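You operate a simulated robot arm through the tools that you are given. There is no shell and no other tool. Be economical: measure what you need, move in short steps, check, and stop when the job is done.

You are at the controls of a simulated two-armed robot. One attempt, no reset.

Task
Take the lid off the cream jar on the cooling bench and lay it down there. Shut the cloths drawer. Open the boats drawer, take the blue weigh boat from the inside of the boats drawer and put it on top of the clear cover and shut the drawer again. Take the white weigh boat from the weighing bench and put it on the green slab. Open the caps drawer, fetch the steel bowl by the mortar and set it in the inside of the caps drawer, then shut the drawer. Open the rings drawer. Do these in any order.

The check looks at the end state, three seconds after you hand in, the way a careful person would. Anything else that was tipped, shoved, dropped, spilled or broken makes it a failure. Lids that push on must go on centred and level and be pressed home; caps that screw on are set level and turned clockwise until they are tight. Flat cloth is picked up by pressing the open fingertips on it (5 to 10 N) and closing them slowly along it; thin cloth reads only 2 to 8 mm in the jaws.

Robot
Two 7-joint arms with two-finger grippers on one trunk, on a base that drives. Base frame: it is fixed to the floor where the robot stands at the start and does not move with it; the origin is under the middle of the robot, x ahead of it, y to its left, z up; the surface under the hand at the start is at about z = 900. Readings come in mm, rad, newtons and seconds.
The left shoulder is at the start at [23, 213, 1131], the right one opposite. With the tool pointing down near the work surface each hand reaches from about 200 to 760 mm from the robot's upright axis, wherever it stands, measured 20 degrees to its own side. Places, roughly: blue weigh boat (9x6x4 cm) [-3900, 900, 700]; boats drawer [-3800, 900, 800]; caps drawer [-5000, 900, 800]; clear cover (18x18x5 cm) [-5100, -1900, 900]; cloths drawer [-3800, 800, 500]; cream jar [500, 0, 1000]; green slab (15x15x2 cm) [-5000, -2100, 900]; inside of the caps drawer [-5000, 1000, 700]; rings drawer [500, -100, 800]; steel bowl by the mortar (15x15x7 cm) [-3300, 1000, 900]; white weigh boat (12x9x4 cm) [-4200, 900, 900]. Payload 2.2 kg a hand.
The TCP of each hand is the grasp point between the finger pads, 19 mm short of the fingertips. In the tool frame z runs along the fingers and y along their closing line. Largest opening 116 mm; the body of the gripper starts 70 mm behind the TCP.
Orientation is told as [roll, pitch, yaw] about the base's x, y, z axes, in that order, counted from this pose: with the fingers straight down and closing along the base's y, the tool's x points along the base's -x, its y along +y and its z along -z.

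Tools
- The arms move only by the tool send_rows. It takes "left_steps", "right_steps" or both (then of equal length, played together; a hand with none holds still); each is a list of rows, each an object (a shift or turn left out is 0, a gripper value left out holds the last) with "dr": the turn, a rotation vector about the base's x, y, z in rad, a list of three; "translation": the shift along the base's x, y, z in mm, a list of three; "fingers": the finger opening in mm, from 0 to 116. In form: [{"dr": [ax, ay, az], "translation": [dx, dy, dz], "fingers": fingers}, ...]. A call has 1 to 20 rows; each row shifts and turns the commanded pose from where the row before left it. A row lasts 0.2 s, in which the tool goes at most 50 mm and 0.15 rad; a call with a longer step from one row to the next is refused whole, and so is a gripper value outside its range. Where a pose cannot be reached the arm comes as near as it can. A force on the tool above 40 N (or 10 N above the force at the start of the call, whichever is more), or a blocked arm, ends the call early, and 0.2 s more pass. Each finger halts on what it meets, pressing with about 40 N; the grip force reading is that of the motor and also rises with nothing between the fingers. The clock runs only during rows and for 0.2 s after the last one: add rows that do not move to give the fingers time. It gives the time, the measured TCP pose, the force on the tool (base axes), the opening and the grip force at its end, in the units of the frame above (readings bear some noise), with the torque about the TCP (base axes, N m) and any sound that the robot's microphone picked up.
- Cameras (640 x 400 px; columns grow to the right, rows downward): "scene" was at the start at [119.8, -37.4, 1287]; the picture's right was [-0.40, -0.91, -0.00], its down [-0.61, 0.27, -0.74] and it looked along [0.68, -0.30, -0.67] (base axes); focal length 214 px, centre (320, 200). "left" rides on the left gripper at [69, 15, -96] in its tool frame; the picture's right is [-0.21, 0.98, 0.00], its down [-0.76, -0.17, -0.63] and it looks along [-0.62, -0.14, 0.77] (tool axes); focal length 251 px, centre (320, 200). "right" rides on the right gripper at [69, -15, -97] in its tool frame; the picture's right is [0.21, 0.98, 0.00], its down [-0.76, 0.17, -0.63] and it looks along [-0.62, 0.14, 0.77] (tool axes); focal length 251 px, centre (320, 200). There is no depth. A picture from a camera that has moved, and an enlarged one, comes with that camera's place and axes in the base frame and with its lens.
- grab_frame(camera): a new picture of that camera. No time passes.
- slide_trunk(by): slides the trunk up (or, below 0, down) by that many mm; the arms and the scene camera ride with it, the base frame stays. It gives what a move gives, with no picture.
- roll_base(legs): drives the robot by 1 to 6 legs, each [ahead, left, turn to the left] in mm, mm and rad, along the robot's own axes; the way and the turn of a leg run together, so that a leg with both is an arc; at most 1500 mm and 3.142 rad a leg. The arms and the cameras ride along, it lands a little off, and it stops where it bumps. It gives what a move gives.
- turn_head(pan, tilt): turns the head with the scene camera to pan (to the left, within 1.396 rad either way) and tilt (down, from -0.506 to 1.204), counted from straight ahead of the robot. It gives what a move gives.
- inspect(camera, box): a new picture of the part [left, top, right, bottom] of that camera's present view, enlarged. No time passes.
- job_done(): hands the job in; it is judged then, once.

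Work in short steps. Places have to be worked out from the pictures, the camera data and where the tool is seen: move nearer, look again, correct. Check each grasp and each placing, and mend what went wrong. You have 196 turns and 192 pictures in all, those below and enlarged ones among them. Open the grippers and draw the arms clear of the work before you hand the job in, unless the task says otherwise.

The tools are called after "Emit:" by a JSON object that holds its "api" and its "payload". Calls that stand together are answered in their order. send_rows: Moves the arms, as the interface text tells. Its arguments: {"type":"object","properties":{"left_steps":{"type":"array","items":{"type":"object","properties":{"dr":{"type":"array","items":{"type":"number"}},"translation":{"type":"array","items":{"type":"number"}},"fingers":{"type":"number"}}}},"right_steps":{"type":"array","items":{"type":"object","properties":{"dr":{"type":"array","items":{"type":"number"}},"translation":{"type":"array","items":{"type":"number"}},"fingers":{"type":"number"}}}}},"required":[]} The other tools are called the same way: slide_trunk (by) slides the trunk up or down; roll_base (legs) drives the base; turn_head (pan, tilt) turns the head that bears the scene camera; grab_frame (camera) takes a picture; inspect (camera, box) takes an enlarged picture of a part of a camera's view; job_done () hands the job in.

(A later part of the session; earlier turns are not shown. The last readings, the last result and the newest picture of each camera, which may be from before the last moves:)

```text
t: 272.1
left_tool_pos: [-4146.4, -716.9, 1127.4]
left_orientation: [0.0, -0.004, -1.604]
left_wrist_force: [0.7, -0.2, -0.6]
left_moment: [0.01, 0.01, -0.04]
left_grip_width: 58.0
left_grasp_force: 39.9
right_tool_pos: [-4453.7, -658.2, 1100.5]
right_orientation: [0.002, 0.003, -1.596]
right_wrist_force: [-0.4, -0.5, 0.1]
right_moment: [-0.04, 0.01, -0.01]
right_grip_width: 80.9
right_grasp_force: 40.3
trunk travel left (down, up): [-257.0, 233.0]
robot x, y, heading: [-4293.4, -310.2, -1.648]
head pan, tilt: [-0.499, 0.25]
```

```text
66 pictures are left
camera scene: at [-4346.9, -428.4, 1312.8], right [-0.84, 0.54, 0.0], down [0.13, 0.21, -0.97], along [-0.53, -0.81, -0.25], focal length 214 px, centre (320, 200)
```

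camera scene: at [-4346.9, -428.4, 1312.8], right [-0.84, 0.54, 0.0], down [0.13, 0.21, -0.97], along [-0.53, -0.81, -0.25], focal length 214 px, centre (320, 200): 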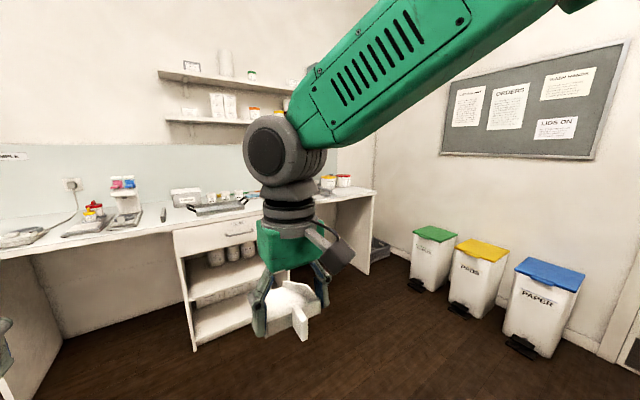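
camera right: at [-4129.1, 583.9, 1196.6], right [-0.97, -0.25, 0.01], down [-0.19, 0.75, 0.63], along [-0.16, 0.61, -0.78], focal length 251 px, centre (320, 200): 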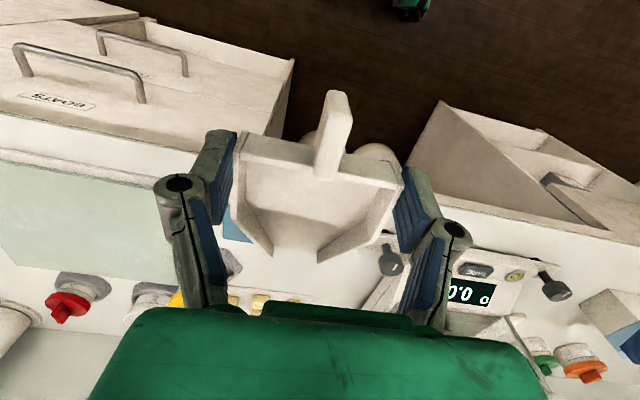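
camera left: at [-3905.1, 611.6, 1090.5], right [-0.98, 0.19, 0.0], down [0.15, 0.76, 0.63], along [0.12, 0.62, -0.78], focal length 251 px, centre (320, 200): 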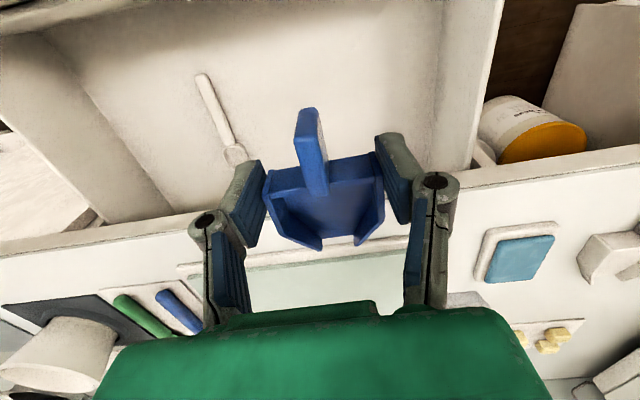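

The bench lies ahead-right. I drive right 690 (correcting heading) and forward 450, then look.

Emit:
{"api": "roll_base", "payload": {"legs": [[0, -690, 0.075], [450, 0, 0]]}}

Emit:
{"api": "turn_head", "payload": {"pan": 0, "tilt": 0.4}}

Emit:
{"api": "grab_frame", "payload": {"camera": "scene"}}

```text
t: 278.3
left_tool_pos: [-4835.1, -1125.6, 1128.1]
left_orientation: [-0.001, -0.004, -1.551]
left_wrist_force: [1.0, -0.5, 0.2]
left_moment: [-0.01, 0.0, 0.0]
left_grip_width: 57.9
left_grasp_force: 40.2
right_tool_pos: [-5146.3, -1083.1, 1101.2]
right_orientation: [0.001, 0.002, -1.543]
right_wrist_force: [0.2, -0.9, 0.0]
right_moment: [0.0, 0.01, 0.02]
right_grip_width: 80.9
right_grasp_force: 39.6
trunk travel left (down, up): [-257.0, 233.0]
robot x, y, heading: [-5005.4, -726.4, -1.595]
head pan, tilt: [-0.499, 0.25]
```

```text
t: 279.2
left_tool_pos: [-4825.3, -1124.5, 1125.2]
left_orientation: [-0.009, 0.0, -1.551]
left_wrist_force: [0.2, 0.6, -0.4]
left_moment: [-0.01, 0.06, 0.0]
left_grip_width: 58.0
left_grasp_force: 40.2
right_tool_pos: [-5135.6, -1082.6, 1103.1]
right_orientation: [-0.007, 0.002, -1.542]
right_wrist_force: [-0.2, 0.0, -0.4]
right_moment: [0.0, 0.06, 0.02]
right_grip_width: 80.7
right_grasp_force: 40.4
trunk travel left (down, up): [-257.0, 233.0]
robot x, y, heading: [-5004.4, -725.4, -1.599]
head pan, tilt: [0.0, 0.4]
```

```text
65 pictures are left
camera scene: at [-5006.0, -860.0, 1298.8], right [-1.0, 0.03, 0.0], down [0.01, 0.39, -0.92], along [-0.02, -0.92, -0.39], focal length 214 px, centre (320, 200)
```

scene: 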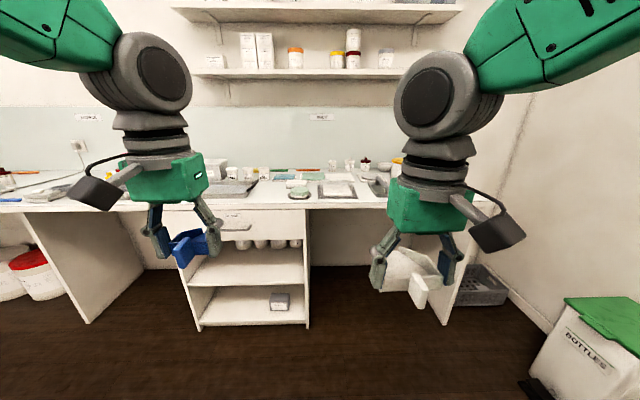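

Emit:
{"api": "inspect", "payload": {"camera": "scene", "box": [200, 130, 420, 230]}}

```text
2.91 times, centred on (310, 180) of scene
camera zoom: at [-5006.0, -860.0, 1298.8], right [-1.0, 0.03, 0.0], down [0.01, 0.39, -0.92], along [-0.02, -0.92, -0.39], focal length 624 px, centre (349, 258)
```

zoom: 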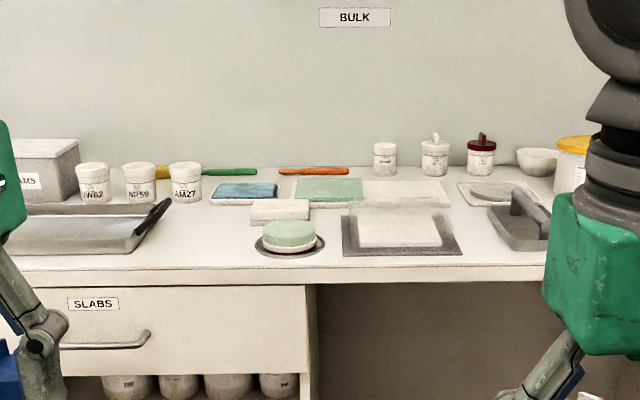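

Clear cover is near (-5112, -1845), green slab near (-4988, -2118), bench front y≈-1760. I go first to the cover with the blue boat: right 195, ahead 480.

Emit:
{"api": "roll_base", "payload": {"legs": [[0, -195, 0.027], [480, 0, 0]]}}

Emit:
{"api": "turn_head", "payload": {"pan": 0.15, "tilt": 0.6}}

Emit:
{"api": "send_rows", "payload": {"left_steps": [{}, {}, {}, {}, {}]}}

Emit:
{"api": "grab_frame", "payload": {"camera": "scene"}}

Emit:
{"api": "grab_frame", "payload": {"camera": "left"}}

```text
t: 283.3
left_tool_pos: [-5019.0, -1594.8, 1125.9]
left_orientation: [-0.003, -0.001, -1.524]
left_wrist_force: [-0.4, -0.1, -0.1]
left_moment: [0.0, -0.01, -0.02]
left_grip_width: 58.0
left_grasp_force: 39.7
right_tool_pos: [-5329.4, -1561.4, 1102.2]
right_orientation: [-0.002, 0.002, -1.518]
right_wrist_force: [0.2, -0.4, -0.5]
right_moment: [-0.01, 0.0, -0.01]
right_grip_width: 80.6
right_grasp_force: 40.3
trunk travel left (down, up): [-257.0, 233.0]
robot x, y, heading: [-5199.9, -1203.7, -1.567]
head pan, tilt: [0.0, 0.4]
```

```text
t: 284.0
left_tool_pos: [-5014.8, -1594.8, 1123.6]
left_orientation: [-0.006, 0.004, -1.525]
left_wrist_force: [0.5, 0.1, -0.2]
left_moment: [0.04, 0.03, 0.01]
left_grip_width: 57.8
left_grasp_force: 40.2
right_tool_pos: [-5325.7, -1560.9, 1100.8]
right_orientation: [-0.005, 0.003, -1.516]
right_wrist_force: [0.3, -0.2, -0.6]
right_moment: [0.0, 0.03, 0.0]
right_grip_width: 80.4
right_grasp_force: 40.1
trunk travel left (down, up): [-257.0, 233.0]
robot x, y, heading: [-5202.1, -1200.3, -1.57]
head pan, tilt: [0.15, 0.6]
```

```text
t: 285.2
left_tool_pos: [-5018.6, -1594.9, 1124.8]
left_orientation: [-0.004, 0.002, -1.524]
left_wrist_force: [-0.6, 0.0, 0.3]
left_moment: [0.01, -0.03, -0.01]
left_grip_width: 58.0
left_grasp_force: 40.3
right_tool_pos: [-5329.2, -1560.3, 1101.5]
right_orientation: [-0.003, 0.002, -1.517]
right_wrist_force: [-0.3, -0.1, -0.4]
right_moment: [0.0, 0.02, -0.01]
right_grip_width: 80.7
right_grasp_force: 39.9
trunk travel left (down, up): [-257.0, 233.0]
robot x, y, heading: [-5202.2, -1199.1, -1.572]
head pan, tilt: [0.15, 0.6]
```

```text
63 pictures are left
camera scene: at [-5187.6, -1330.9, 1280.6], right [-0.99, -0.15, 0.0], down [-0.09, 0.56, -0.82], along [0.12, -0.81, -0.57], focal length 214 px, centre (320, 200)
```

scene: 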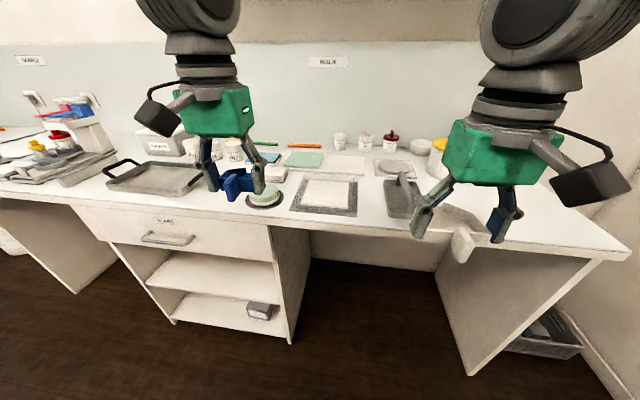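

```text
62 pictures are left
camera left: at [-5005.0, -1524.3, 1220.7], right [0.99, -0.17, 0.0], down [-0.13, -0.77, 0.63], along [-0.11, -0.62, -0.78], focal length 251 px, centre (320, 200)
```

left: 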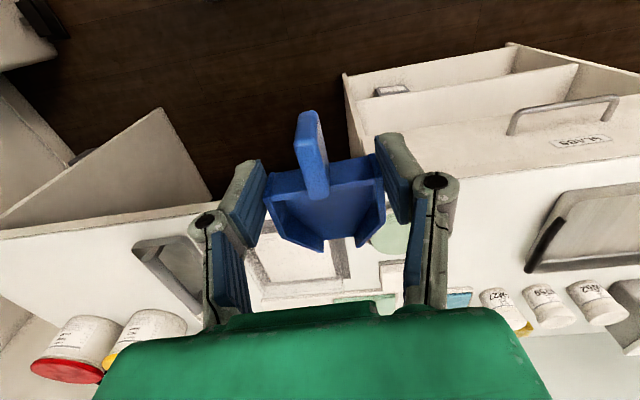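

I enlarge the cover and slab region.

Emit:
{"api": "inspect", "payload": {"camera": "scene", "box": [240, 120, 440, 240]}}

```text
3.20 times, centred on (340, 180) of scene
camera zoom: at [-5187.6, -1330.9, 1280.6], right [-0.99, -0.15, 0.0], down [-0.09, 0.56, -0.82], along [0.12, -0.81, -0.57], focal length 686 px, centre (256, 264)
```

zoom: 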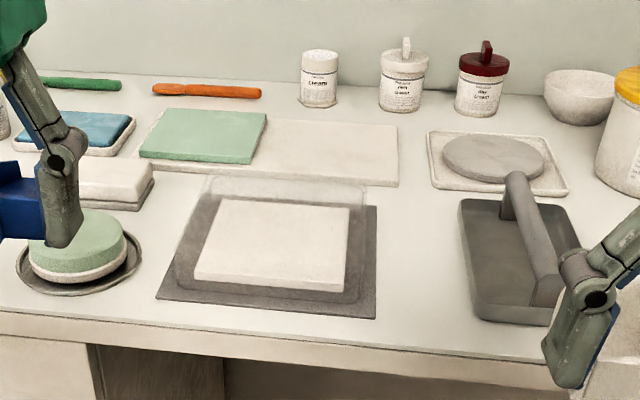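

Cover centre ≈ (-5128, -1900), top z≈950; slab centre ≈ (-5006, -2112). I drive ahead 110 and carry the blue boat over the cover.

Emit:
{"api": "roll_base", "payload": {"legs": [[110, 0, 0]]}}

Emit:
{"api": "send_rows", "payload": {"left_steps": [{"translation": [-20, -35, 0]}, {"translation": [-20, -38, 0]}, {"translation": [-22, -40, 0]}, {"translation": [-24, -40, 0]}, {"translation": [-24, -40, 0]}, {"translation": [0, 0, -40]}, {"translation": [0, 0, -35]}, {}]}}

Emit:
{"api": "grab_frame", "payload": {"camera": "left"}}

Emit:
{"api": "inspect", "payload": {"camera": "scene", "box": [220, 130, 420, 290]}}

```text
t: 286.4
left_tool_pos: [-5015.8, -1704.6, 1125.6]
left_orientation: [-0.002, 0.003, -1.522]
left_wrist_force: [0.3, 0.7, -0.2]
left_moment: [0.02, 0.04, -0.01]
left_grip_width: 58.2
left_grasp_force: 40.3
right_tool_pos: [-5328.8, -1671.6, 1102.9]
right_orientation: [-0.002, 0.002, -1.514]
right_wrist_force: [-0.3, -0.6, -0.7]
right_moment: [-0.03, 0.02, 0.0]
right_grip_width: 80.8
right_grasp_force: 40.1
trunk travel left (down, up): [-257.0, 233.0]
robot x, y, heading: [-5198.9, -1310.7, -1.57]
head pan, tilt: [0.15, 0.6]
```

```text
t: 288.2
left_tool_pos: [-5128.7, -1893.3, 1049.8]
left_orientation: [-0.004, -0.002, -1.521]
left_wrist_force: [0.2, 0.8, -0.3]
left_moment: [0.01, 0.02, -0.01]
left_grip_width: 58.2
left_grasp_force: 39.7
right_tool_pos: [-5329.6, -1668.8, 1101.5]
right_orientation: [-0.003, 0.002, -1.513]
right_wrist_force: [0.6, -0.1, 0.3]
right_moment: [-0.02, 0.01, 0.0]
right_grip_width: 80.7
right_grasp_force: 39.9
trunk travel left (down, up): [-257.0, 233.0]
robot x, y, heading: [-5200.6, -1310.7, -1.572]
head pan, tilt: [0.15, 0.6]
```

```text
60 pictures are left
camera left: at [-5114.3, -1823.6, 1144.9], right [0.99, -0.17, 0.0], down [-0.13, -0.76, 0.63], along [-0.11, -0.62, -0.77], focal length 251 px, centre (320, 200)
```

left: 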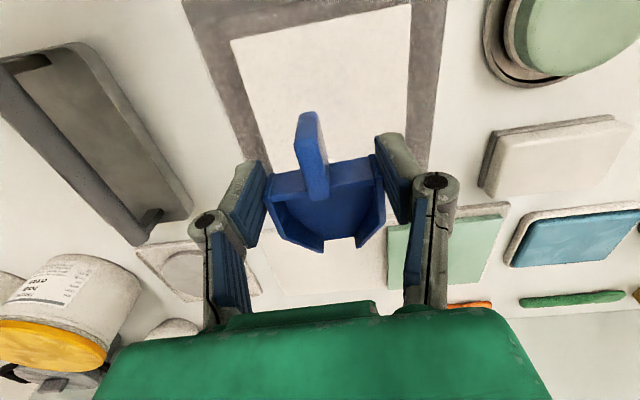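

```text
2.50 times, centred on (320, 210) of scene
camera zoom: at [-5187.3, -1441.4, 1280.5], right [-0.99, -0.15, 0.0], down [-0.09, 0.56, -0.82], along [0.13, -0.81, -0.57], focal length 536 px, centre (320, 175)
```

zoom: 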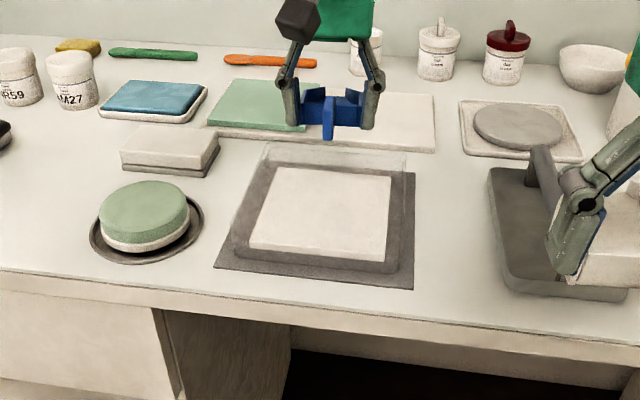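

The boat is over the cover. I shift slightly and lower to just above the cover top, then creep down.

Emit:
{"api": "send_rows", "payload": {"left_steps": [{"translation": [6, -10, -20]}, {"translation": [0, 0, -25]}, {"translation": [0, 0, -12]}, {"translation": [0, 0, -5]}, {}]}}

Emit:
{"api": "inspect", "payload": {"camera": "scene", "box": [240, 150, 400, 270]}}

```text
t: 289.4
left_tool_pos: [-5123.9, -1905.1, 989.6]
left_orientation: [-0.002, 0.001, -1.522]
left_wrist_force: [0.4, 0.1, 0.3]
left_moment: [0.0, -0.02, -0.03]
left_grip_width: 58.2
left_grasp_force: 40.0
right_tool_pos: [-5330.1, -1668.7, 1102.0]
right_orientation: [-0.002, -0.001, -1.512]
right_wrist_force: [0.1, 0.2, -0.2]
right_moment: [0.0, -0.03, 0.0]
right_grip_width: 81.0
right_grasp_force: 39.8
trunk travel left (down, up): [-257.0, 233.0]
robot x, y, heading: [-5200.3, -1307.7, -1.568]
head pan, tilt: [0.15, 0.6]
```

```text
3.33 times, centred on (320, 210) of scene
camera zoom: at [-5187.7, -1441.5, 1280.5], right [-0.99, -0.15, 0.0], down [-0.09, 0.56, -0.82], along [0.13, -0.81, -0.57], focal length 715 px, centre (320, 167)
```

zoom: 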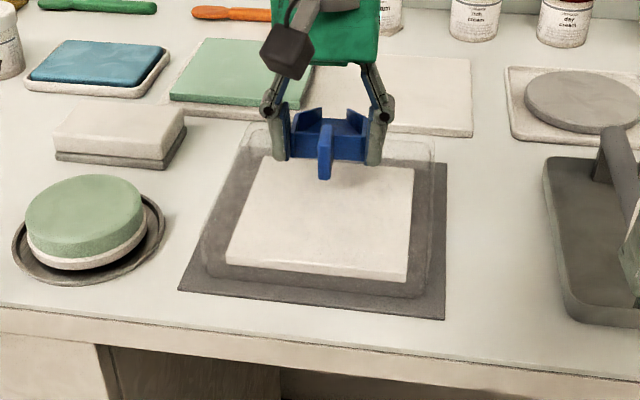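

The boat is over the cover's top; I move it 12 mm nearer the middle and creep down until contact.

Emit:
{"api": "send_rows", "payload": {"left_steps": [{"translation": [0, 12, 0]}, {"translation": [0, 0, -4]}, {"translation": [0, 0, -4]}, {}]}}

Emit:
{"api": "inspect", "payload": {"camera": "scene", "box": [260, 150, 380, 240]}}

```text
t: 290.4
left_tool_pos: [-5122.3, -1891.7, 981.2]
left_orientation: [-0.003, -0.001, -1.523]
left_wrist_force: [-0.3, 0.3, 0.1]
left_moment: [0.02, -0.01, -0.01]
left_grip_width: 58.0
left_grasp_force: 39.6
right_tool_pos: [-5329.1, -1669.4, 1103.0]
right_orientation: [-0.003, 0.001, -1.512]
right_wrist_force: [1.0, 0.2, -0.2]
right_moment: [-0.01, 0.01, 0.01]
right_grip_width: 81.0
right_grasp_force: 39.9
trunk travel left (down, up): [-257.0, 233.0]
robot x, y, heading: [-5203.1, -1311.4, -1.564]
head pan, tilt: [0.15, 0.6]
```

```text
4.44 times, centred on (320, 195) of scene
camera zoom: at [-5187.7, -1441.4, 1280.5], right [-0.99, -0.15, 0.0], down [-0.09, 0.56, -0.82], along [0.13, -0.81, -0.57], focal length 953 px, centre (320, 222)
```

zoom: 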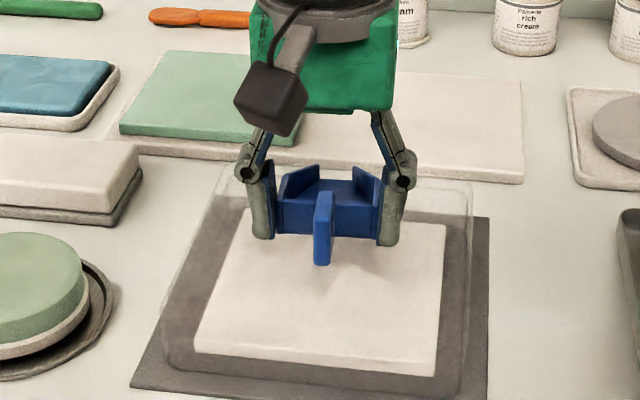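

Emit:
{"api": "send_rows", "payload": {"left_steps": [{"translation": [0, 0, -3]}, {"translation": [0, 0, -3]}, {}]}}

```text
t: 291.2
left_tool_pos: [-5124.0, -1891.8, 974.8]
left_orientation: [-0.003, -0.001, -1.521]
left_wrist_force: [-0.8, 0.4, 0.5]
left_moment: [-0.02, -0.01, -0.01]
left_grip_width: 58.3
left_grasp_force: 40.1
right_tool_pos: [-5328.9, -1668.9, 1102.5]
right_orientation: [-0.001, 0.001, -1.514]
right_wrist_force: [-0.3, 0.1, 0.1]
right_moment: [0.0, 0.01, 0.0]
right_grip_width: 81.4
right_grasp_force: 40.2
trunk travel left (down, up): [-257.0, 233.0]
robot x, y, heading: [-5200.1, -1311.8, -1.571]
head pan, tilt: [0.15, 0.6]
```

Emit:
{"api": "send_rows", "payload": {"left_steps": [{"translation": [0, 0, -2]}, {"translation": [0, 0, -2]}, {}]}}

Emit:
{"api": "inspect", "payload": {"camera": "scene", "box": [260, 150, 380, 240]}}

```text
t: 292.0
left_tool_pos: [-5123.0, -1892.5, 970.9]
left_orientation: [-0.004, 0.001, -1.523]
left_wrist_force: [1.2, -0.2, -0.4]
left_moment: [0.01, -0.03, -0.02]
left_grip_width: 57.8
left_grasp_force: 39.8
right_tool_pos: [-5329.4, -1669.7, 1101.8]
right_orientation: [-0.002, 0.0, -1.514]
right_wrist_force: [0.8, 0.6, 0.0]
right_moment: [-0.01, -0.02, -0.04]
right_grip_width: 81.7
right_grasp_force: 39.6
trunk travel left (down, up): [-257.0, 233.0]
robot x, y, heading: [-5206.8, -1312.4, -1.571]
head pan, tilt: [0.15, 0.6]
```

```text
4.44 times, centred on (320, 195) of scene
camera zoom: at [-5187.7, -1441.6, 1280.4], right [-0.99, -0.15, 0.0], down [-0.09, 0.56, -0.82], along [0.13, -0.81, -0.57], focal length 953 px, centre (320, 222)
```

zoom: 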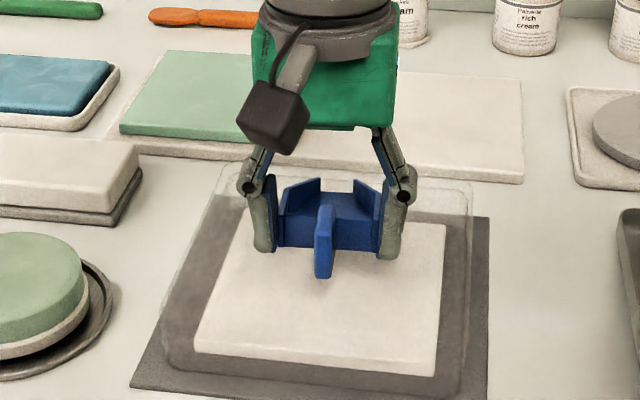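

Emit:
{"api": "send_rows", "payload": {"left_steps": [{"translation": [0, 0, -2]}, {"translation": [0, 0, -2]}, {}]}}

Emit:
{"api": "send_rows", "payload": {"left_steps": [{"translation": [0, 0, -2]}, {}]}}

```text
t: 292.8
left_tool_pos: [-5122.5, -1892.9, 969.3]
left_orientation: [-0.003, -0.006, -1.521]
left_wrist_force: [1.0, -0.7, 16.7]
left_moment: [-0.2, -0.16, -0.01]
left_grip_width: 58.3
left_grasp_force: 39.8
right_tool_pos: [-5328.6, -1668.0, 1102.0]
right_orientation: [0.0, 0.0, -1.515]
right_wrist_force: [-0.3, -0.2, 0.0]
right_moment: [0.0, 0.01, 0.0]
right_grip_width: 81.7
right_grasp_force: 39.7
trunk travel left (down, up): [-257.0, 233.0]
robot x, y, heading: [-5201.1, -1308.1, -1.568]
head pan, tilt: [0.15, 0.6]
```

```text
t: 293.4
left_tool_pos: [-5123.1, -1893.0, 966.7]
left_orientation: [-0.003, -0.006, -1.524]
left_wrist_force: [0.9, -1.5, 28.9]
left_moment: [-0.28, -0.01, 0.01]
left_grip_width: 58.2
left_grasp_force: 40.1
right_tool_pos: [-5330.4, -1666.9, 1102.2]
right_orientation: [0.001, 0.0, -1.513]
right_wrist_force: [0.1, 0.2, 0.0]
right_moment: [0.07, 0.04, 0.02]
right_grip_width: 81.5
right_grasp_force: 39.9
trunk travel left (down, up): [-257.0, 233.0]
robot x, y, heading: [-5202.1, -1310.9, -1.571]
head pan, tilt: [0.15, 0.6]
```

Contact at z≈969 (29 N now). I ease up 4 mm, open slowly, and lift away.

Emit:
{"api": "send_rows", "payload": {"left_steps": [{"translation": [0, 0, 2]}, {"translation": [0, 0, 2]}, {"fingers": 62}, {"fingers": 72}, {"fingers": 84}, {}, {"translation": [0, 0, 15]}, {"translation": [0, 0, 30]}, {"translation": [0, 0, 40]}, {"translation": [0, 0, 45]}, {"translation": [0, 0, 40]}, {}]}}

Emit:
{"api": "inspect", "payload": {"camera": "scene", "box": [240, 150, 400, 270]}}

```text
t: 296.0
left_tool_pos: [-5123.5, -1893.8, 1138.6]
left_orientation: [-0.003, 0.0, -1.522]
left_wrist_force: [0.1, 0.7, 1.3]
left_moment: [0.0, -0.04, 0.01]
left_grip_width: 83.9
left_grasp_force: 0.2
right_tool_pos: [-5329.9, -1668.7, 1102.1]
right_orientation: [0.001, 0.003, -1.513]
right_wrist_force: [0.7, 0.2, -0.3]
right_moment: [0.02, -0.01, -0.02]
right_grip_width: 81.7
right_grasp_force: 39.8
trunk travel left (down, up): [-257.0, 233.0]
robot x, y, heading: [-5202.8, -1312.7, -1.567]
head pan, tilt: [0.15, 0.6]
```

```text
3.33 times, centred on (320, 210) of scene
camera zoom: at [-5187.6, -1441.7, 1280.4], right [-0.99, -0.15, 0.0], down [-0.09, 0.56, -0.82], along [0.13, -0.81, -0.57], focal length 715 px, centre (320, 167)
```

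zoom: 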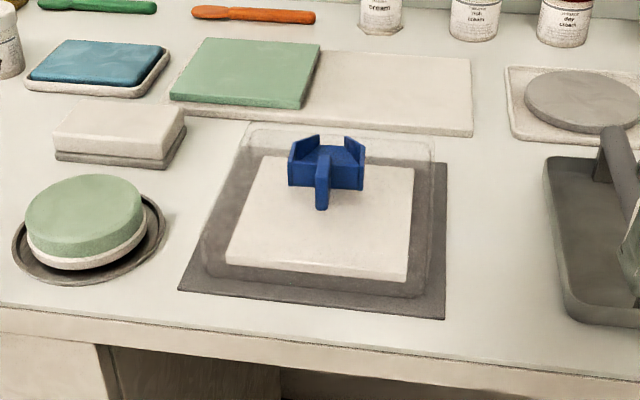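

The blue boat sits on the cover. I retract the left hand, back up a little, shift left 300 mm, and approach the slab with the right hand.

Emit:
{"api": "send_rows", "payload": {"left_steps": [{"translation": [20, 40, 0]}, {"translation": [20, 45, 0]}, {"translation": [20, 45, 0]}, {"translation": [20, 45, 0]}, {"translation": [20, 45, 0]}, {"translation": [20, 30, 0]}, {}]}}

Emit:
{"api": "roll_base", "payload": {"legs": [[-100, 0, 0], [0, 300, 0]]}}

Emit:
{"api": "roll_base", "payload": {"legs": [[180, 0, 0]]}}

Emit:
{"api": "turn_head", "payload": {"pan": -0.1, "tilt": 0.6}}

Emit:
{"api": "send_rows", "payload": {"right_steps": [{}, {}, {}, {}, {}, {}, {}, {}]}}

Emit:
{"api": "grab_frame", "payload": {"camera": "scene"}}

```text
t: 297.6
left_tool_pos: [-5002.6, -1644.2, 1138.5]
left_orientation: [-0.001, -0.001, -1.521]
left_wrist_force: [0.1, 0.3, -0.3]
left_moment: [0.01, 0.03, 0.03]
left_grip_width: 84.0
left_grasp_force: 0.1
right_tool_pos: [-5331.6, -1667.9, 1102.4]
right_orientation: [-0.001, 0.001, -1.511]
right_wrist_force: [-0.4, 0.2, -0.6]
right_moment: [0.0, 0.0, 0.0]
right_grip_width: 81.6
right_grasp_force: 40.5
trunk travel left (down, up): [-257.0, 233.0]
robot x, y, heading: [-5199.0, -1310.6, -1.563]
head pan, tilt: [0.15, 0.6]
```

```text
t: 300.4
left_tool_pos: [-4734.9, -1545.9, 1144.2]
left_orientation: [0.023, -0.002, -1.528]
left_wrist_force: [0.0, -0.1, 0.1]
left_moment: [0.0, 0.03, -0.02]
left_grip_width: 84.1
left_grasp_force: 0.1
right_tool_pos: [-5062.8, -1570.3, 1099.1]
right_orientation: [0.026, -0.003, -1.52]
right_wrist_force: [0.9, -0.7, 0.1]
right_moment: [0.01, -0.05, -0.01]
right_grip_width: 81.4
right_grasp_force: 40.6
trunk travel left (down, up): [-257.0, 233.0]
robot x, y, heading: [-4906.1, -1213.0, -1.572]
head pan, tilt: [0.15, 0.6]
```

```text
t: 301.9
left_tool_pos: [-4720.0, -1725.5, 1140.4]
left_orientation: [0.007, -0.004, -1.53]
left_wrist_force: [-0.2, -0.8, -1.1]
left_moment: [0.02, -0.03, 0.01]
left_grip_width: 83.9
left_grasp_force: 0.1
right_tool_pos: [-5048.3, -1748.9, 1102.0]
right_orientation: [0.008, 0.0, -1.523]
right_wrist_force: [-0.1, 0.0, 0.3]
right_moment: [0.0, -0.03, -0.01]
right_grip_width: 81.6
right_grasp_force: 39.7
trunk travel left (down, up): [-257.0, 233.0]
robot x, y, heading: [-4904.4, -1397.0, -1.575]
head pan, tilt: [0.15, 0.6]
```

```text
t: 302.7
left_tool_pos: [-4713.9, -1725.0, 1139.7]
left_orientation: [0.003, -0.003, -1.53]
left_wrist_force: [0.1, -0.6, -0.2]
left_moment: [0.0, 0.03, 0.03]
left_grip_width: 84.0
left_grasp_force: 0.0
right_tool_pos: [-5040.6, -1749.6, 1101.5]
right_orientation: [0.002, 0.0, -1.522]
right_wrist_force: [0.1, -0.5, -0.1]
right_moment: [0.0, 0.0, 0.02]
right_grip_width: 81.8
right_grasp_force: 40.1
trunk travel left (down, up): [-257.0, 233.0]
robot x, y, heading: [-4910.2, -1393.7, -1.573]
head pan, tilt: [-0.099, 0.6]
```

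```text
t: 304.5
left_tool_pos: [-4730.0, -1723.3, 1141.3]
left_orientation: [0.016, -0.006, -1.532]
left_wrist_force: [-0.1, -0.7, -0.1]
left_moment: [-0.01, -0.02, -0.01]
left_grip_width: 84.0
left_grasp_force: 0.1
right_tool_pos: [-5058.3, -1748.2, 1101.1]
right_orientation: [0.018, 0.0, -1.524]
right_wrist_force: [-0.4, -0.2, 0.2]
right_moment: [0.0, -0.03, -0.01]
right_grip_width: 81.8
right_grasp_force: 40.3
trunk travel left (down, up): [-257.0, 233.0]
robot x, y, heading: [-4911.2, -1394.7, -1.571]
head pan, tilt: [-0.099, 0.6]
```

```text
54 pictures are left
camera scene: at [-4908.9, -1523.2, 1280.6], right [-0.99, 0.1, 0.01], down [0.05, 0.56, -0.82], along [-0.09, -0.82, -0.57], focal length 214 px, centre (320, 200)
```

scene: 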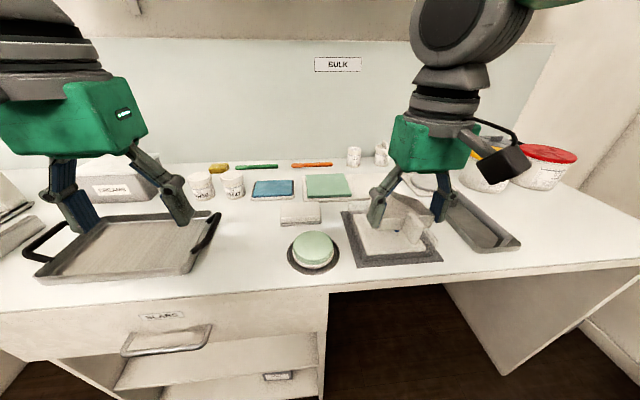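

Slight rocking again. I nudge the base with a short straight leg and watch it settle.

Emit:
{"api": "roll_base", "payload": {"legs": [[-30, 0, 0]]}}

Emit:
{"api": "send_rows", "payload": {"right_steps": [{}, {}, {}, {}]}}

Emit:
{"api": "send_rows", "payload": {"right_steps": [{}, {}, {}]}}

Emit:
{"api": "send_rows", "payload": {"right_steps": [{}, {}]}}

```text
t: 305.3
left_tool_pos: [-4722.4, -1696.6, 1140.5]
left_orientation: [0.009, -0.002, -1.531]
left_wrist_force: [-0.8, 0.4, 0.1]
left_moment: [-0.03, -0.01, -0.01]
left_grip_width: 84.0
left_grasp_force: 0.0
right_tool_pos: [-5051.0, -1721.2, 1101.0]
right_orientation: [0.012, 0.003, -1.524]
right_wrist_force: [0.7, 0.7, -0.3]
right_moment: [-0.03, 0.0, -0.05]
right_grip_width: 81.7
right_grasp_force: 39.7
trunk travel left (down, up): [-257.0, 233.0]
robot x, y, heading: [-4909.9, -1366.4, -1.572]
head pan, tilt: [-0.099, 0.6]
```

```text
t: 306.5
left_tool_pos: [-4770.5, -1691.0, 1147.4]
left_orientation: [0.047, -0.011, -1.536]
left_wrist_force: [-0.4, -1.0, -0.1]
left_moment: [-0.03, -0.01, 0.0]
left_grip_width: 83.9
left_grasp_force: 0.0
right_tool_pos: [-5096.7, -1712.5, 1092.7]
right_orientation: [0.052, 0.006, -1.528]
right_wrist_force: [-0.9, 0.9, -0.3]
right_moment: [0.01, -0.04, -0.01]
right_grip_width: 81.7
right_grasp_force: 39.7
trunk travel left (down, up): [-257.0, 233.0]
robot x, y, heading: [-4915.9, -1365.0, -1.574]
head pan, tilt: [-0.099, 0.6]
stopped in row 4 (right hand): the arm was blocked; the commanded pose is now the measured one
```

```text
t: 307.3
left_tool_pos: [-4776.3, -1690.8, 1147.1]
left_orientation: [0.049, -0.01, -1.536]
left_wrist_force: [-1.4, 0.7, 0.0]
left_moment: [0.01, -0.13, 0.01]
left_grip_width: 83.8
left_grasp_force: 0.0
right_tool_pos: [-5102.2, -1714.4, 1093.4]
right_orientation: [0.052, 0.008, -1.527]
right_wrist_force: [-1.3, 0.1, -0.3]
right_moment: [0.02, -0.12, 0.0]
right_grip_width: 81.2
right_grasp_force: 40.1
trunk travel left (down, up): [-257.0, 233.0]
robot x, y, heading: [-4920.0, -1362.6, -1.574]
head pan, tilt: [-0.099, 0.6]
```

```text
t: 307.9
left_tool_pos: [-4752.6, -1691.2, 1146.7]
left_orientation: [0.033, -0.007, -1.535]
left_wrist_force: [-0.9, 0.1, 0.0]
left_moment: [0.02, -0.01, -0.01]
left_grip_width: 83.9
left_grasp_force: 0.1
right_tool_pos: [-5077.7, -1714.6, 1095.7]
right_orientation: [0.036, 0.016, -1.525]
right_wrist_force: [0.4, -0.1, 0.2]
right_moment: [0.01, 0.0, 0.0]
right_grip_width: 81.7
right_grasp_force: 40.3
trunk travel left (down, up): [-257.0, 233.0]
robot x, y, heading: [-4913.4, -1363.4, -1.577]
head pan, tilt: [-0.099, 0.6]
```

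It leans and rocks. I back away from the bench 250 mm, lower the trunk by 120 mm, and let it settle.

Emit:
{"api": "roll_base", "payload": {"legs": [[-250, 0, 0]]}}

Emit:
{"api": "slide_trunk", "payload": {"by": -120}}

Emit:
{"api": "send_rows", "payload": {"right_steps": [{}, {}, {}, {}, {}]}}

Emit:
{"api": "send_rows", "payload": {"right_steps": [{}, {}]}}

Emit:
{"api": "send_rows", "payload": {"right_steps": [{}, {}, {}]}}

```text
t: 309.7
left_tool_pos: [-4770.8, -1443.8, 1147.5]
left_orientation: [0.046, -0.008, -1.541]
left_wrist_force: [-1.2, -0.1, 0.7]
left_moment: [-0.03, -0.02, -0.01]
left_grip_width: 84.1
left_grasp_force: 0.0
right_tool_pos: [-5095.0, -1465.2, 1092.1]
right_orientation: [0.049, 0.016, -1.533]
right_wrist_force: [-0.2, 0.7, -0.3]
right_moment: [0.01, -0.05, 0.01]
right_grip_width: 81.5
right_grasp_force: 39.9
trunk travel left (down, up): [-257.0, 233.0]
robot x, y, heading: [-4917.9, -1119.0, -1.577]
head pan, tilt: [-0.099, 0.6]
```

```text
t: 311.2
left_tool_pos: [-4751.9, -1440.5, 1023.9]
left_orientation: [0.033, -0.01, -1.538]
left_wrist_force: [0.5, 0.3, -0.1]
left_moment: [-0.04, 0.0, -0.02]
left_grip_width: 84.1
left_grasp_force: 0.1
right_tool_pos: [-5077.8, -1464.1, 972.3]
right_orientation: [0.032, 0.019, -1.528]
right_wrist_force: [1.6, -0.3, -0.3]
right_moment: [-0.02, 0.03, 0.01]
right_grip_width: 81.6
right_grasp_force: 39.9
trunk travel left (down, up): [-137.0, 353.0]
robot x, y, heading: [-4914.0, -1119.6, -1.577]
head pan, tilt: [-0.099, 0.6]
```

```text
t: 312.4
left_tool_pos: [-4782.4, -1441.4, 1027.1]
left_orientation: [0.056, -0.012, -1.541]
left_wrist_force: [-0.9, 0.6, -0.4]
left_moment: [-0.02, -0.09, 0.04]
left_grip_width: 84.0
left_grasp_force: 0.1
right_tool_pos: [-5106.7, -1462.8, 970.1]
right_orientation: [0.057, 0.015, -1.532]
right_wrist_force: [-1.0, 0.1, 0.1]
right_moment: [0.0, -0.11, -0.01]
right_grip_width: 81.7
right_grasp_force: 39.8
trunk travel left (down, up): [-137.0, 353.0]
robot x, y, heading: [-4917.8, -1116.8, -1.574]
head pan, tilt: [-0.099, 0.6]
```

```text
t: 313.0
left_tool_pos: [-4774.9, -1440.7, 1026.6]
left_orientation: [0.051, -0.009, -1.54]
left_wrist_force: [-0.3, -0.4, -0.3]
left_moment: [0.0, -0.06, -0.01]
left_grip_width: 83.9
left_grasp_force: 0.1
right_tool_pos: [-5100.9, -1463.2, 969.6]
right_orientation: [0.052, 0.019, -1.531]
right_wrist_force: [-0.3, 0.4, -0.4]
right_moment: [-0.04, -0.02, 0.0]
right_grip_width: 81.4
right_grasp_force: 40.5
trunk travel left (down, up): [-137.0, 353.0]
robot x, y, heading: [-4920.3, -1116.3, -1.58]
head pan, tilt: [-0.099, 0.6]
```

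```text
t: 313.8
left_tool_pos: [-4772.1, -1440.7, 1026.3]
left_orientation: [0.046, -0.009, -1.54]
left_wrist_force: [-0.6, -0.1, 0.1]
left_moment: [0.03, -0.01, 0.0]
left_grip_width: 83.9
left_grasp_force: 0.0
right_tool_pos: [-5097.2, -1462.2, 971.4]
right_orientation: [0.048, 0.018, -1.532]
right_wrist_force: [-0.2, -0.2, -0.3]
right_moment: [0.02, -0.05, 0.0]
right_grip_width: 81.5
right_grasp_force: 40.1
trunk travel left (down, up): [-137.0, 353.0]
robot x, y, heading: [-4920.7, -1119.5, -1.579]
head pan, tilt: [-0.099, 0.6]
```

Emit:
{"api": "grab_frame", "payload": {"camera": "scene"}}

Emit:
{"api": "send_rows", "payload": {"right_steps": [{}, {}, {}, {}, {}, {}, {}, {}, {}, {}, {}, {}, {}, {}, {}]}}

Emit:
{"api": "send_rows", "payload": {"right_steps": [{}, {}, {}]}}

```text
53 pictures are left
camera scene: at [-4926.2, -1245.9, 1160.6], right [-0.99, 0.11, 0.0], down [0.06, 0.56, -0.82], along [-0.09, -0.82, -0.57], focal length 214 px, centre (320, 200)
```

scene: 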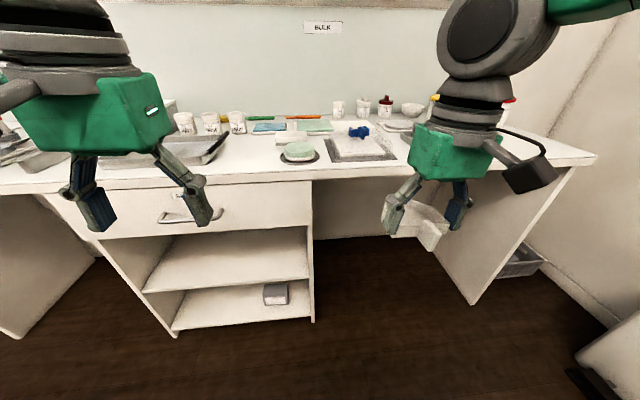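

```text
t: 317.0
left_tool_pos: [-4763.6, -1442.2, 1026.2]
left_orientation: [0.04, -0.012, -1.541]
left_wrist_force: [-0.6, -0.1, 0.0]
left_moment: [-0.02, 0.01, 0.01]
left_grip_width: 84.1
left_grasp_force: 0.1
right_tool_pos: [-5089.4, -1463.2, 972.6]
right_orientation: [0.042, 0.02, -1.53]
right_wrist_force: [0.4, -0.7, -0.2]
right_moment: [-0.02, 0.01, 0.01]
right_grip_width: 81.8
right_grasp_force: 39.6
trunk travel left (down, up): [-137.0, 353.0]
robot x, y, heading: [-4922.2, -1117.7, -1.581]
head pan, tilt: [-0.099, 0.6]
```

```text
t: 317.8
left_tool_pos: [-4762.3, -1440.3, 1026.1]
left_orientation: [0.04, -0.009, -1.538]
left_wrist_force: [0.8, -0.8, 0.2]
left_moment: [-0.02, 0.01, 0.03]
left_grip_width: 84.1
left_grasp_force: 0.1
right_tool_pos: [-5089.0, -1463.7, 971.9]
right_orientation: [0.042, 0.018, -1.53]
right_wrist_force: [1.2, 0.2, -0.4]
right_moment: [-0.01, 0.03, -0.02]
right_grip_width: 81.7
right_grasp_force: 40.2
trunk travel left (down, up): [-137.0, 353.0]
robot x, y, heading: [-4917.9, -1116.6, -1.578]
head pan, tilt: [-0.099, 0.6]
```

The camera is level and all is steady now; the hands just kept a small tilt. I level and raise both hands, then drive straight ahead.

Emit:
{"api": "send_rows", "payload": {"right_steps": [{"dr": [-0.02, 0.041, 0], "translation": [0, 0, 25]}, {"translation": [0, 0, 35]}, {"translation": [0, 0, 35]}, {"translation": [0, 0, 35]}, {}], "left_steps": [{"dr": [0.01, 0.04, 0], "translation": [0, 0, 25]}, {"translation": [0, 0, 25]}, {"translation": [0, 0, 25]}, {"translation": [0, 0, 25]}, {}]}}

Emit:
{"api": "roll_base", "payload": {"legs": [[280, 0, 0]]}}

Emit:
{"api": "turn_head", "payload": {"pan": -0.1, "tilt": 0.45}}

Emit:
{"api": "grab_frame", "payload": {"camera": "scene"}}

```text
t: 319.0
left_tool_pos: [-4769.9, -1440.5, 1126.5]
left_orientation: [0.005, 0.001, -1.54]
left_wrist_force: [0.3, -0.1, -0.1]
left_moment: [0.01, -0.02, -0.04]
left_grip_width: 84.2
left_grasp_force: 0.1
right_tool_pos: [-5093.5, -1463.8, 1102.4]
right_orientation: [0.004, -0.006, -1.531]
right_wrist_force: [0.1, -0.5, 0.1]
right_moment: [0.0, 0.01, 0.02]
right_grip_width: 81.5
right_grasp_force: 39.6
trunk travel left (down, up): [-137.0, 353.0]
robot x, y, heading: [-4920.8, -1117.5, -1.578]
head pan, tilt: [-0.099, 0.6]
```

```text
t: 321.0
left_tool_pos: [-4769.6, -1725.0, 1125.4]
left_orientation: [0.003, -0.001, -1.54]
left_wrist_force: [-0.4, -0.4, -0.3]
left_moment: [0.04, 0.01, 0.0]
left_grip_width: 84.1
left_grasp_force: 0.1
right_tool_pos: [-5094.0, -1746.0, 1102.2]
right_orientation: [0.004, -0.006, -1.532]
right_wrist_force: [1.0, -0.6, 0.0]
right_moment: [0.01, 0.05, 0.01]
right_grip_width: 81.5
right_grasp_force: 39.9
trunk travel left (down, up): [-137.0, 353.0]
robot x, y, heading: [-4923.1, -1400.0, -1.581]
head pan, tilt: [-0.099, 0.6]
```

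```text
t: 321.7
left_tool_pos: [-4769.2, -1721.2, 1126.6]
left_orientation: [0.003, -0.001, -1.541]
left_wrist_force: [0.7, 0.9, 0.9]
left_moment: [0.02, -0.01, -0.03]
left_grip_width: 84.1
left_grasp_force: 0.1
right_tool_pos: [-5095.6, -1743.4, 1103.1]
right_orientation: [0.004, -0.006, -1.533]
right_wrist_force: [-1.6, -0.2, -0.8]
right_moment: [0.01, 0.01, 0.04]
right_grip_width: 81.6
right_grasp_force: 40.5
trunk travel left (down, up): [-137.0, 353.0]
robot x, y, heading: [-4920.2, -1395.8, -1.584]
head pan, tilt: [-0.099, 0.45]
```

```text
52 pictures are left
camera scene: at [-4929.5, -1531.6, 1174.1], right [-0.99, 0.11, 0.0], down [0.05, 0.44, -0.9], along [-0.1, -0.89, -0.44], focal length 214 px, centre (320, 200)
```

scene: 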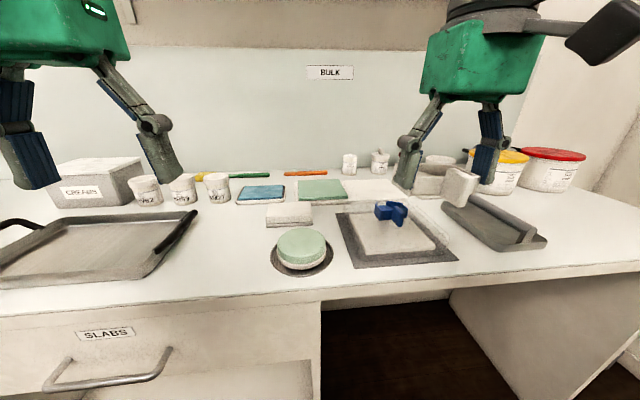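

Steady. I carry the white boat over the green slab at z≈1100.

Emit:
{"api": "send_rows", "payload": {"right_steps": [{"translation": [10, -30, 0]}, {"translation": [11, -42, 0]}, {"translation": [11, -42, 0]}, {"translation": [11, -42, 0]}, {"translation": [11, -42, 0]}, {"translation": [11, -42, 0]}, {"translation": [11, -42, 0]}, {"translation": [10, -42, 0]}, {"translation": [6, -40, 0]}, {}]}}

Emit:
{"api": "grab_frame", "payload": {"camera": "right"}}

Emit:
{"api": "inspect", "payload": {"camera": "scene", "box": [220, 100, 460, 260]}}

```text
t: 323.9
left_tool_pos: [-4768.2, -1719.6, 1128.0]
left_orientation: [0.003, -0.002, -1.543]
left_wrist_force: [0.2, 1.1, -0.2]
left_moment: [0.0, -0.02, 0.01]
left_grip_width: 84.0
left_grasp_force: 0.1
right_tool_pos: [-5022.4, -2028.8, 1083.3]
right_orientation: [0.003, -0.006, -1.533]
right_wrist_force: [-0.1, 0.7, -0.1]
right_moment: [0.01, -0.05, 0.03]
right_grip_width: 81.5
right_grasp_force: 40.0
right hand out of reach, approached as far as the arm can: row 7, 8, 9
trunk travel left (down, up): [-137.0, 353.0]
robot x, y, heading: [-4916.5, -1402.0, -1.583]
head pan, tilt: [-0.099, 0.45]
```

```text
51 pictures are left
camera right: at [-5041.6, -1959.3, 1179.6], right [0.97, 0.25, 0.0], down [0.19, -0.74, 0.64], along [0.16, -0.62, -0.77], focal length 251 px, centre (320, 200)
```

right: 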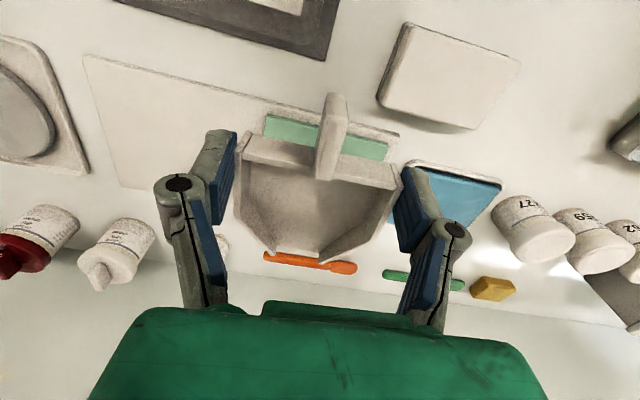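

```text
2.50 times, centred on (340, 180) of scene
camera zoom: at [-4928.4, -1532.6, 1174.1], right [-0.99, 0.11, 0.0], down [0.05, 0.44, -0.9], along [-0.1, -0.89, -0.44], focal length 536 px, centre (270, 250)
```

zoom: 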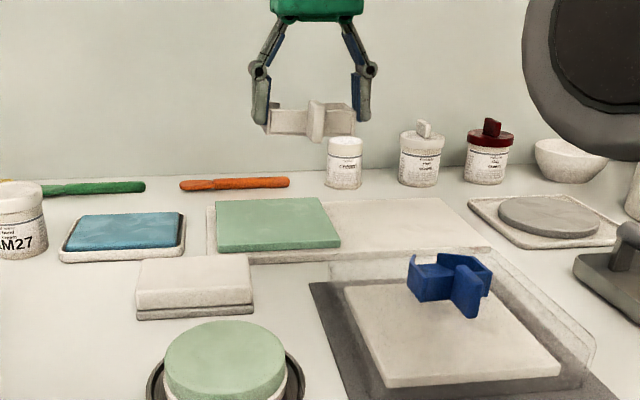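

Out of reach at this height. I raise the trunk 60 mm, lower the hand to z≈1000, and reach further.

Emit:
{"api": "slide_trunk", "payload": {"by": 80}}

Emit:
{"api": "send_rows", "payload": {"right_steps": [{"translation": [4, -15, -40]}, {"translation": [5, -15, -40]}, {"translation": [5, -15, -35]}, {"translation": [5, -18, -20]}, {"translation": [0, -18, -5]}, {}]}}

Emit:
{"api": "grab_frame", "payload": {"camera": "scene"}}

```text
t: 325.1
left_tool_pos: [-4770.2, -1723.1, 1206.2]
left_orientation: [0.003, 0.0, -1.541]
left_wrist_force: [0.2, -0.1, 0.2]
left_moment: [0.0, 0.02, 0.04]
left_grip_width: 84.2
left_grasp_force: 0.0
right_tool_pos: [-5022.9, -2029.9, 1162.2]
right_orientation: [0.002, -0.006, -1.532]
right_wrist_force: [-0.7, 0.3, -0.8]
right_moment: [-0.02, 0.02, 0.01]
right_grip_width: 81.3
right_grasp_force: 40.5
trunk travel left (down, up): [-217.0, 273.0]
robot x, y, heading: [-4923.6, -1401.9, -1.581]
head pan, tilt: [-0.099, 0.45]
```

```text
t: 326.4
left_tool_pos: [-4769.2, -1720.5, 1206.8]
left_orientation: [0.002, -0.001, -1.542]
left_wrist_force: [-0.4, 0.1, -0.4]
left_moment: [-0.03, 0.01, 0.05]
left_grip_width: 84.0
left_grasp_force: 0.0
right_tool_pos: [-5015.4, -2079.1, 1022.2]
right_orientation: [0.002, -0.011, -1.535]
right_wrist_force: [0.8, -0.4, 0.4]
right_moment: [0.0, -0.02, 0.01]
right_grip_width: 81.4
right_grasp_force: 39.8
right hand out of reach, approached as far as the arm can: row 3, 4, 5
trunk travel left (down, up): [-217.0, 273.0]
robot x, y, heading: [-4920.2, -1398.1, -1.578]
head pan, tilt: [-0.099, 0.45]
```

```text
49 pictures are left
camera scene: at [-4928.5, -1533.7, 1254.0], right [-0.99, 0.11, 0.0], down [0.05, 0.44, -0.9], along [-0.1, -0.89, -0.44], focal length 214 px, centre (320, 200)
```

scene: 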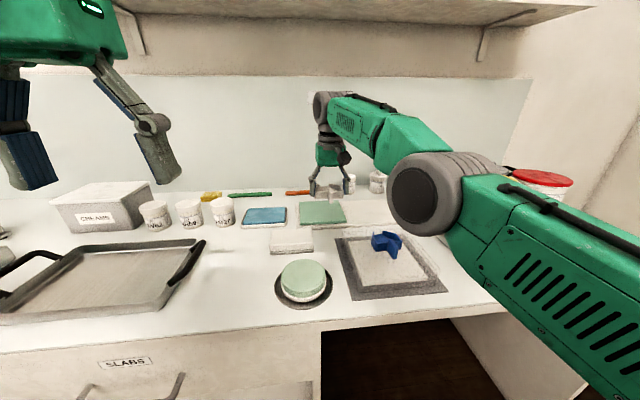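

Nearly there: I drive the base 28 mm forward to gain the rest, then check from the right camera.

Emit:
{"api": "roll_base", "payload": {"legs": [[28, 0, 0]]}}

Emit:
{"api": "send_rows", "payload": {"right_steps": [{"translation": [5, 0, -15]}, {"translation": [5, 0, -10]}, {}]}}

Emit:
{"api": "grab_frame", "payload": {"camera": "right"}}

Emit:
{"api": "inspect", "payload": {"camera": "scene", "box": [240, 120, 420, 240]}}

```text
t: 327.3
left_tool_pos: [-4770.3, -1749.6, 1206.5]
left_orientation: [0.002, -0.002, -1.54]
left_wrist_force: [-0.3, -1.0, -1.2]
left_moment: [0.0, 0.02, 0.01]
left_grip_width: 83.9
left_grasp_force: 0.0
right_tool_pos: [-5015.0, -2106.4, 1022.7]
right_orientation: [0.003, -0.009, -1.532]
right_wrist_force: [0.1, 0.0, -0.5]
right_moment: [0.02, 0.02, 0.0]
right_grip_width: 81.7
right_grasp_force: 40.0
trunk travel left (down, up): [-217.0, 273.0]
robot x, y, heading: [-4923.0, -1426.5, -1.579]
head pan, tilt: [-0.099, 0.45]
```

```text
t: 328.1
left_tool_pos: [-4768.4, -1747.4, 1207.9]
left_orientation: [0.002, -0.003, -1.541]
left_wrist_force: [-0.4, -1.2, 0.0]
left_moment: [-0.08, 0.0, 0.02]
left_grip_width: 84.0
left_grasp_force: 0.0
right_tool_pos: [-5003.8, -2107.1, 998.1]
right_orientation: [0.001, -0.009, -1.534]
right_wrist_force: [-0.6, 0.7, 0.4]
right_moment: [0.03, -0.01, -0.04]
right_grip_width: 81.5
right_grasp_force: 39.9
trunk travel left (down, up): [-217.0, 273.0]
robot x, y, heading: [-4920.2, -1424.6, -1.58]
head pan, tilt: [-0.099, 0.45]
```

```text
48 pictures are left
camera right: at [-5024.4, -2037.5, 1095.0], right [0.97, 0.25, 0.0], down [0.19, -0.74, 0.64], along [0.16, -0.62, -0.77], focal length 251 px, centre (320, 200)
```

right: 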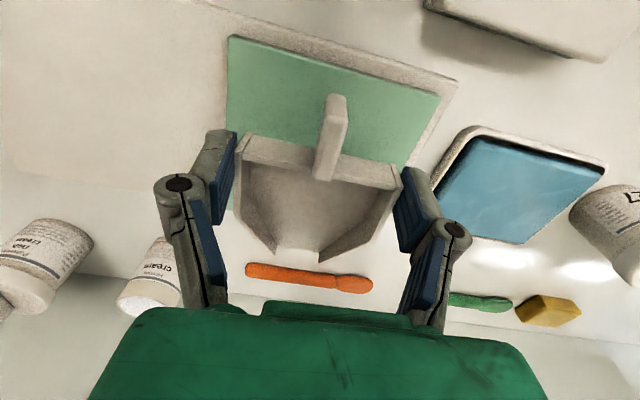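

```text
3.33 times, centred on (330, 180) of scene
camera zoom: at [-4928.0, -1561.3, 1254.0], right [-0.99, 0.11, 0.0], down [0.05, 0.44, -0.9], along [-0.1, -0.89, -0.44], focal length 715 px, centre (287, 267)
```

zoom: 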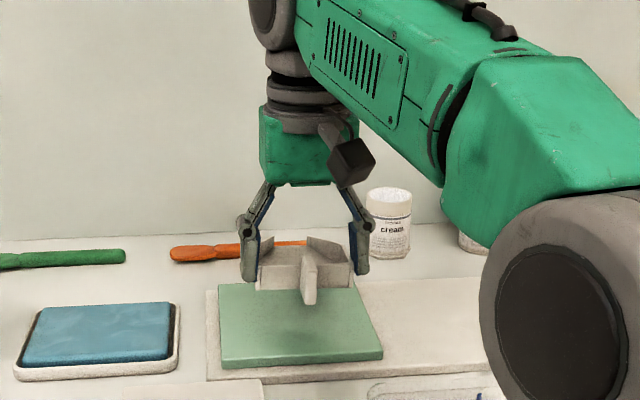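

The boat body (y -2089…-2171) is centred over the slab (y -2062…-2195). I lower it.

Emit:
{"api": "send_rows", "payload": {"right_steps": [{"translation": [2, 0, -15]}, {"translation": [0, 0, -12]}, {"translation": [0, 0, -5]}, {}]}}

Emit:
{"api": "inspect", "payload": {"camera": "scene", "box": [260, 150, 380, 240]}}

```text
t: 329.1
left_tool_pos: [-4769.9, -1746.1, 1206.7]
left_orientation: [0.001, -0.004, -1.54]
left_wrist_force: [-0.3, -0.6, 0.3]
left_moment: [0.01, -0.01, -0.01]
left_grip_width: 83.8
left_grasp_force: 0.0
right_tool_pos: [-5001.8, -2112.2, 967.9]
right_orientation: [0.003, -0.008, -1.531]
right_wrist_force: [-0.1, -0.6, -1.0]
right_moment: [-0.01, -0.02, 0.01]
right_grip_width: 81.4
right_grasp_force: 40.1
right hand out of reach, approached as far as the arm can: row 2
trunk travel left (down, up): [-217.0, 273.0]
robot x, y, heading: [-4922.1, -1428.5, -1.584]
head pan, tilt: [-0.099, 0.45]
```

```text
4.44 times, centred on (320, 195) of scene
camera zoom: at [-4928.1, -1561.5, 1254.0], right [-0.99, 0.11, 0.0], down [0.05, 0.44, -0.9], along [-0.1, -0.89, -0.44], focal length 953 px, centre (320, 222)
```

zoom: 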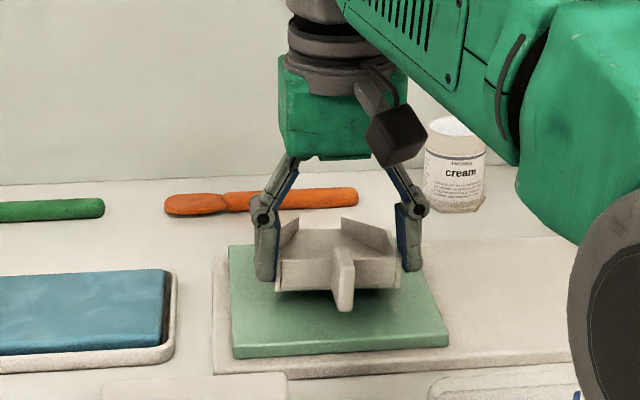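

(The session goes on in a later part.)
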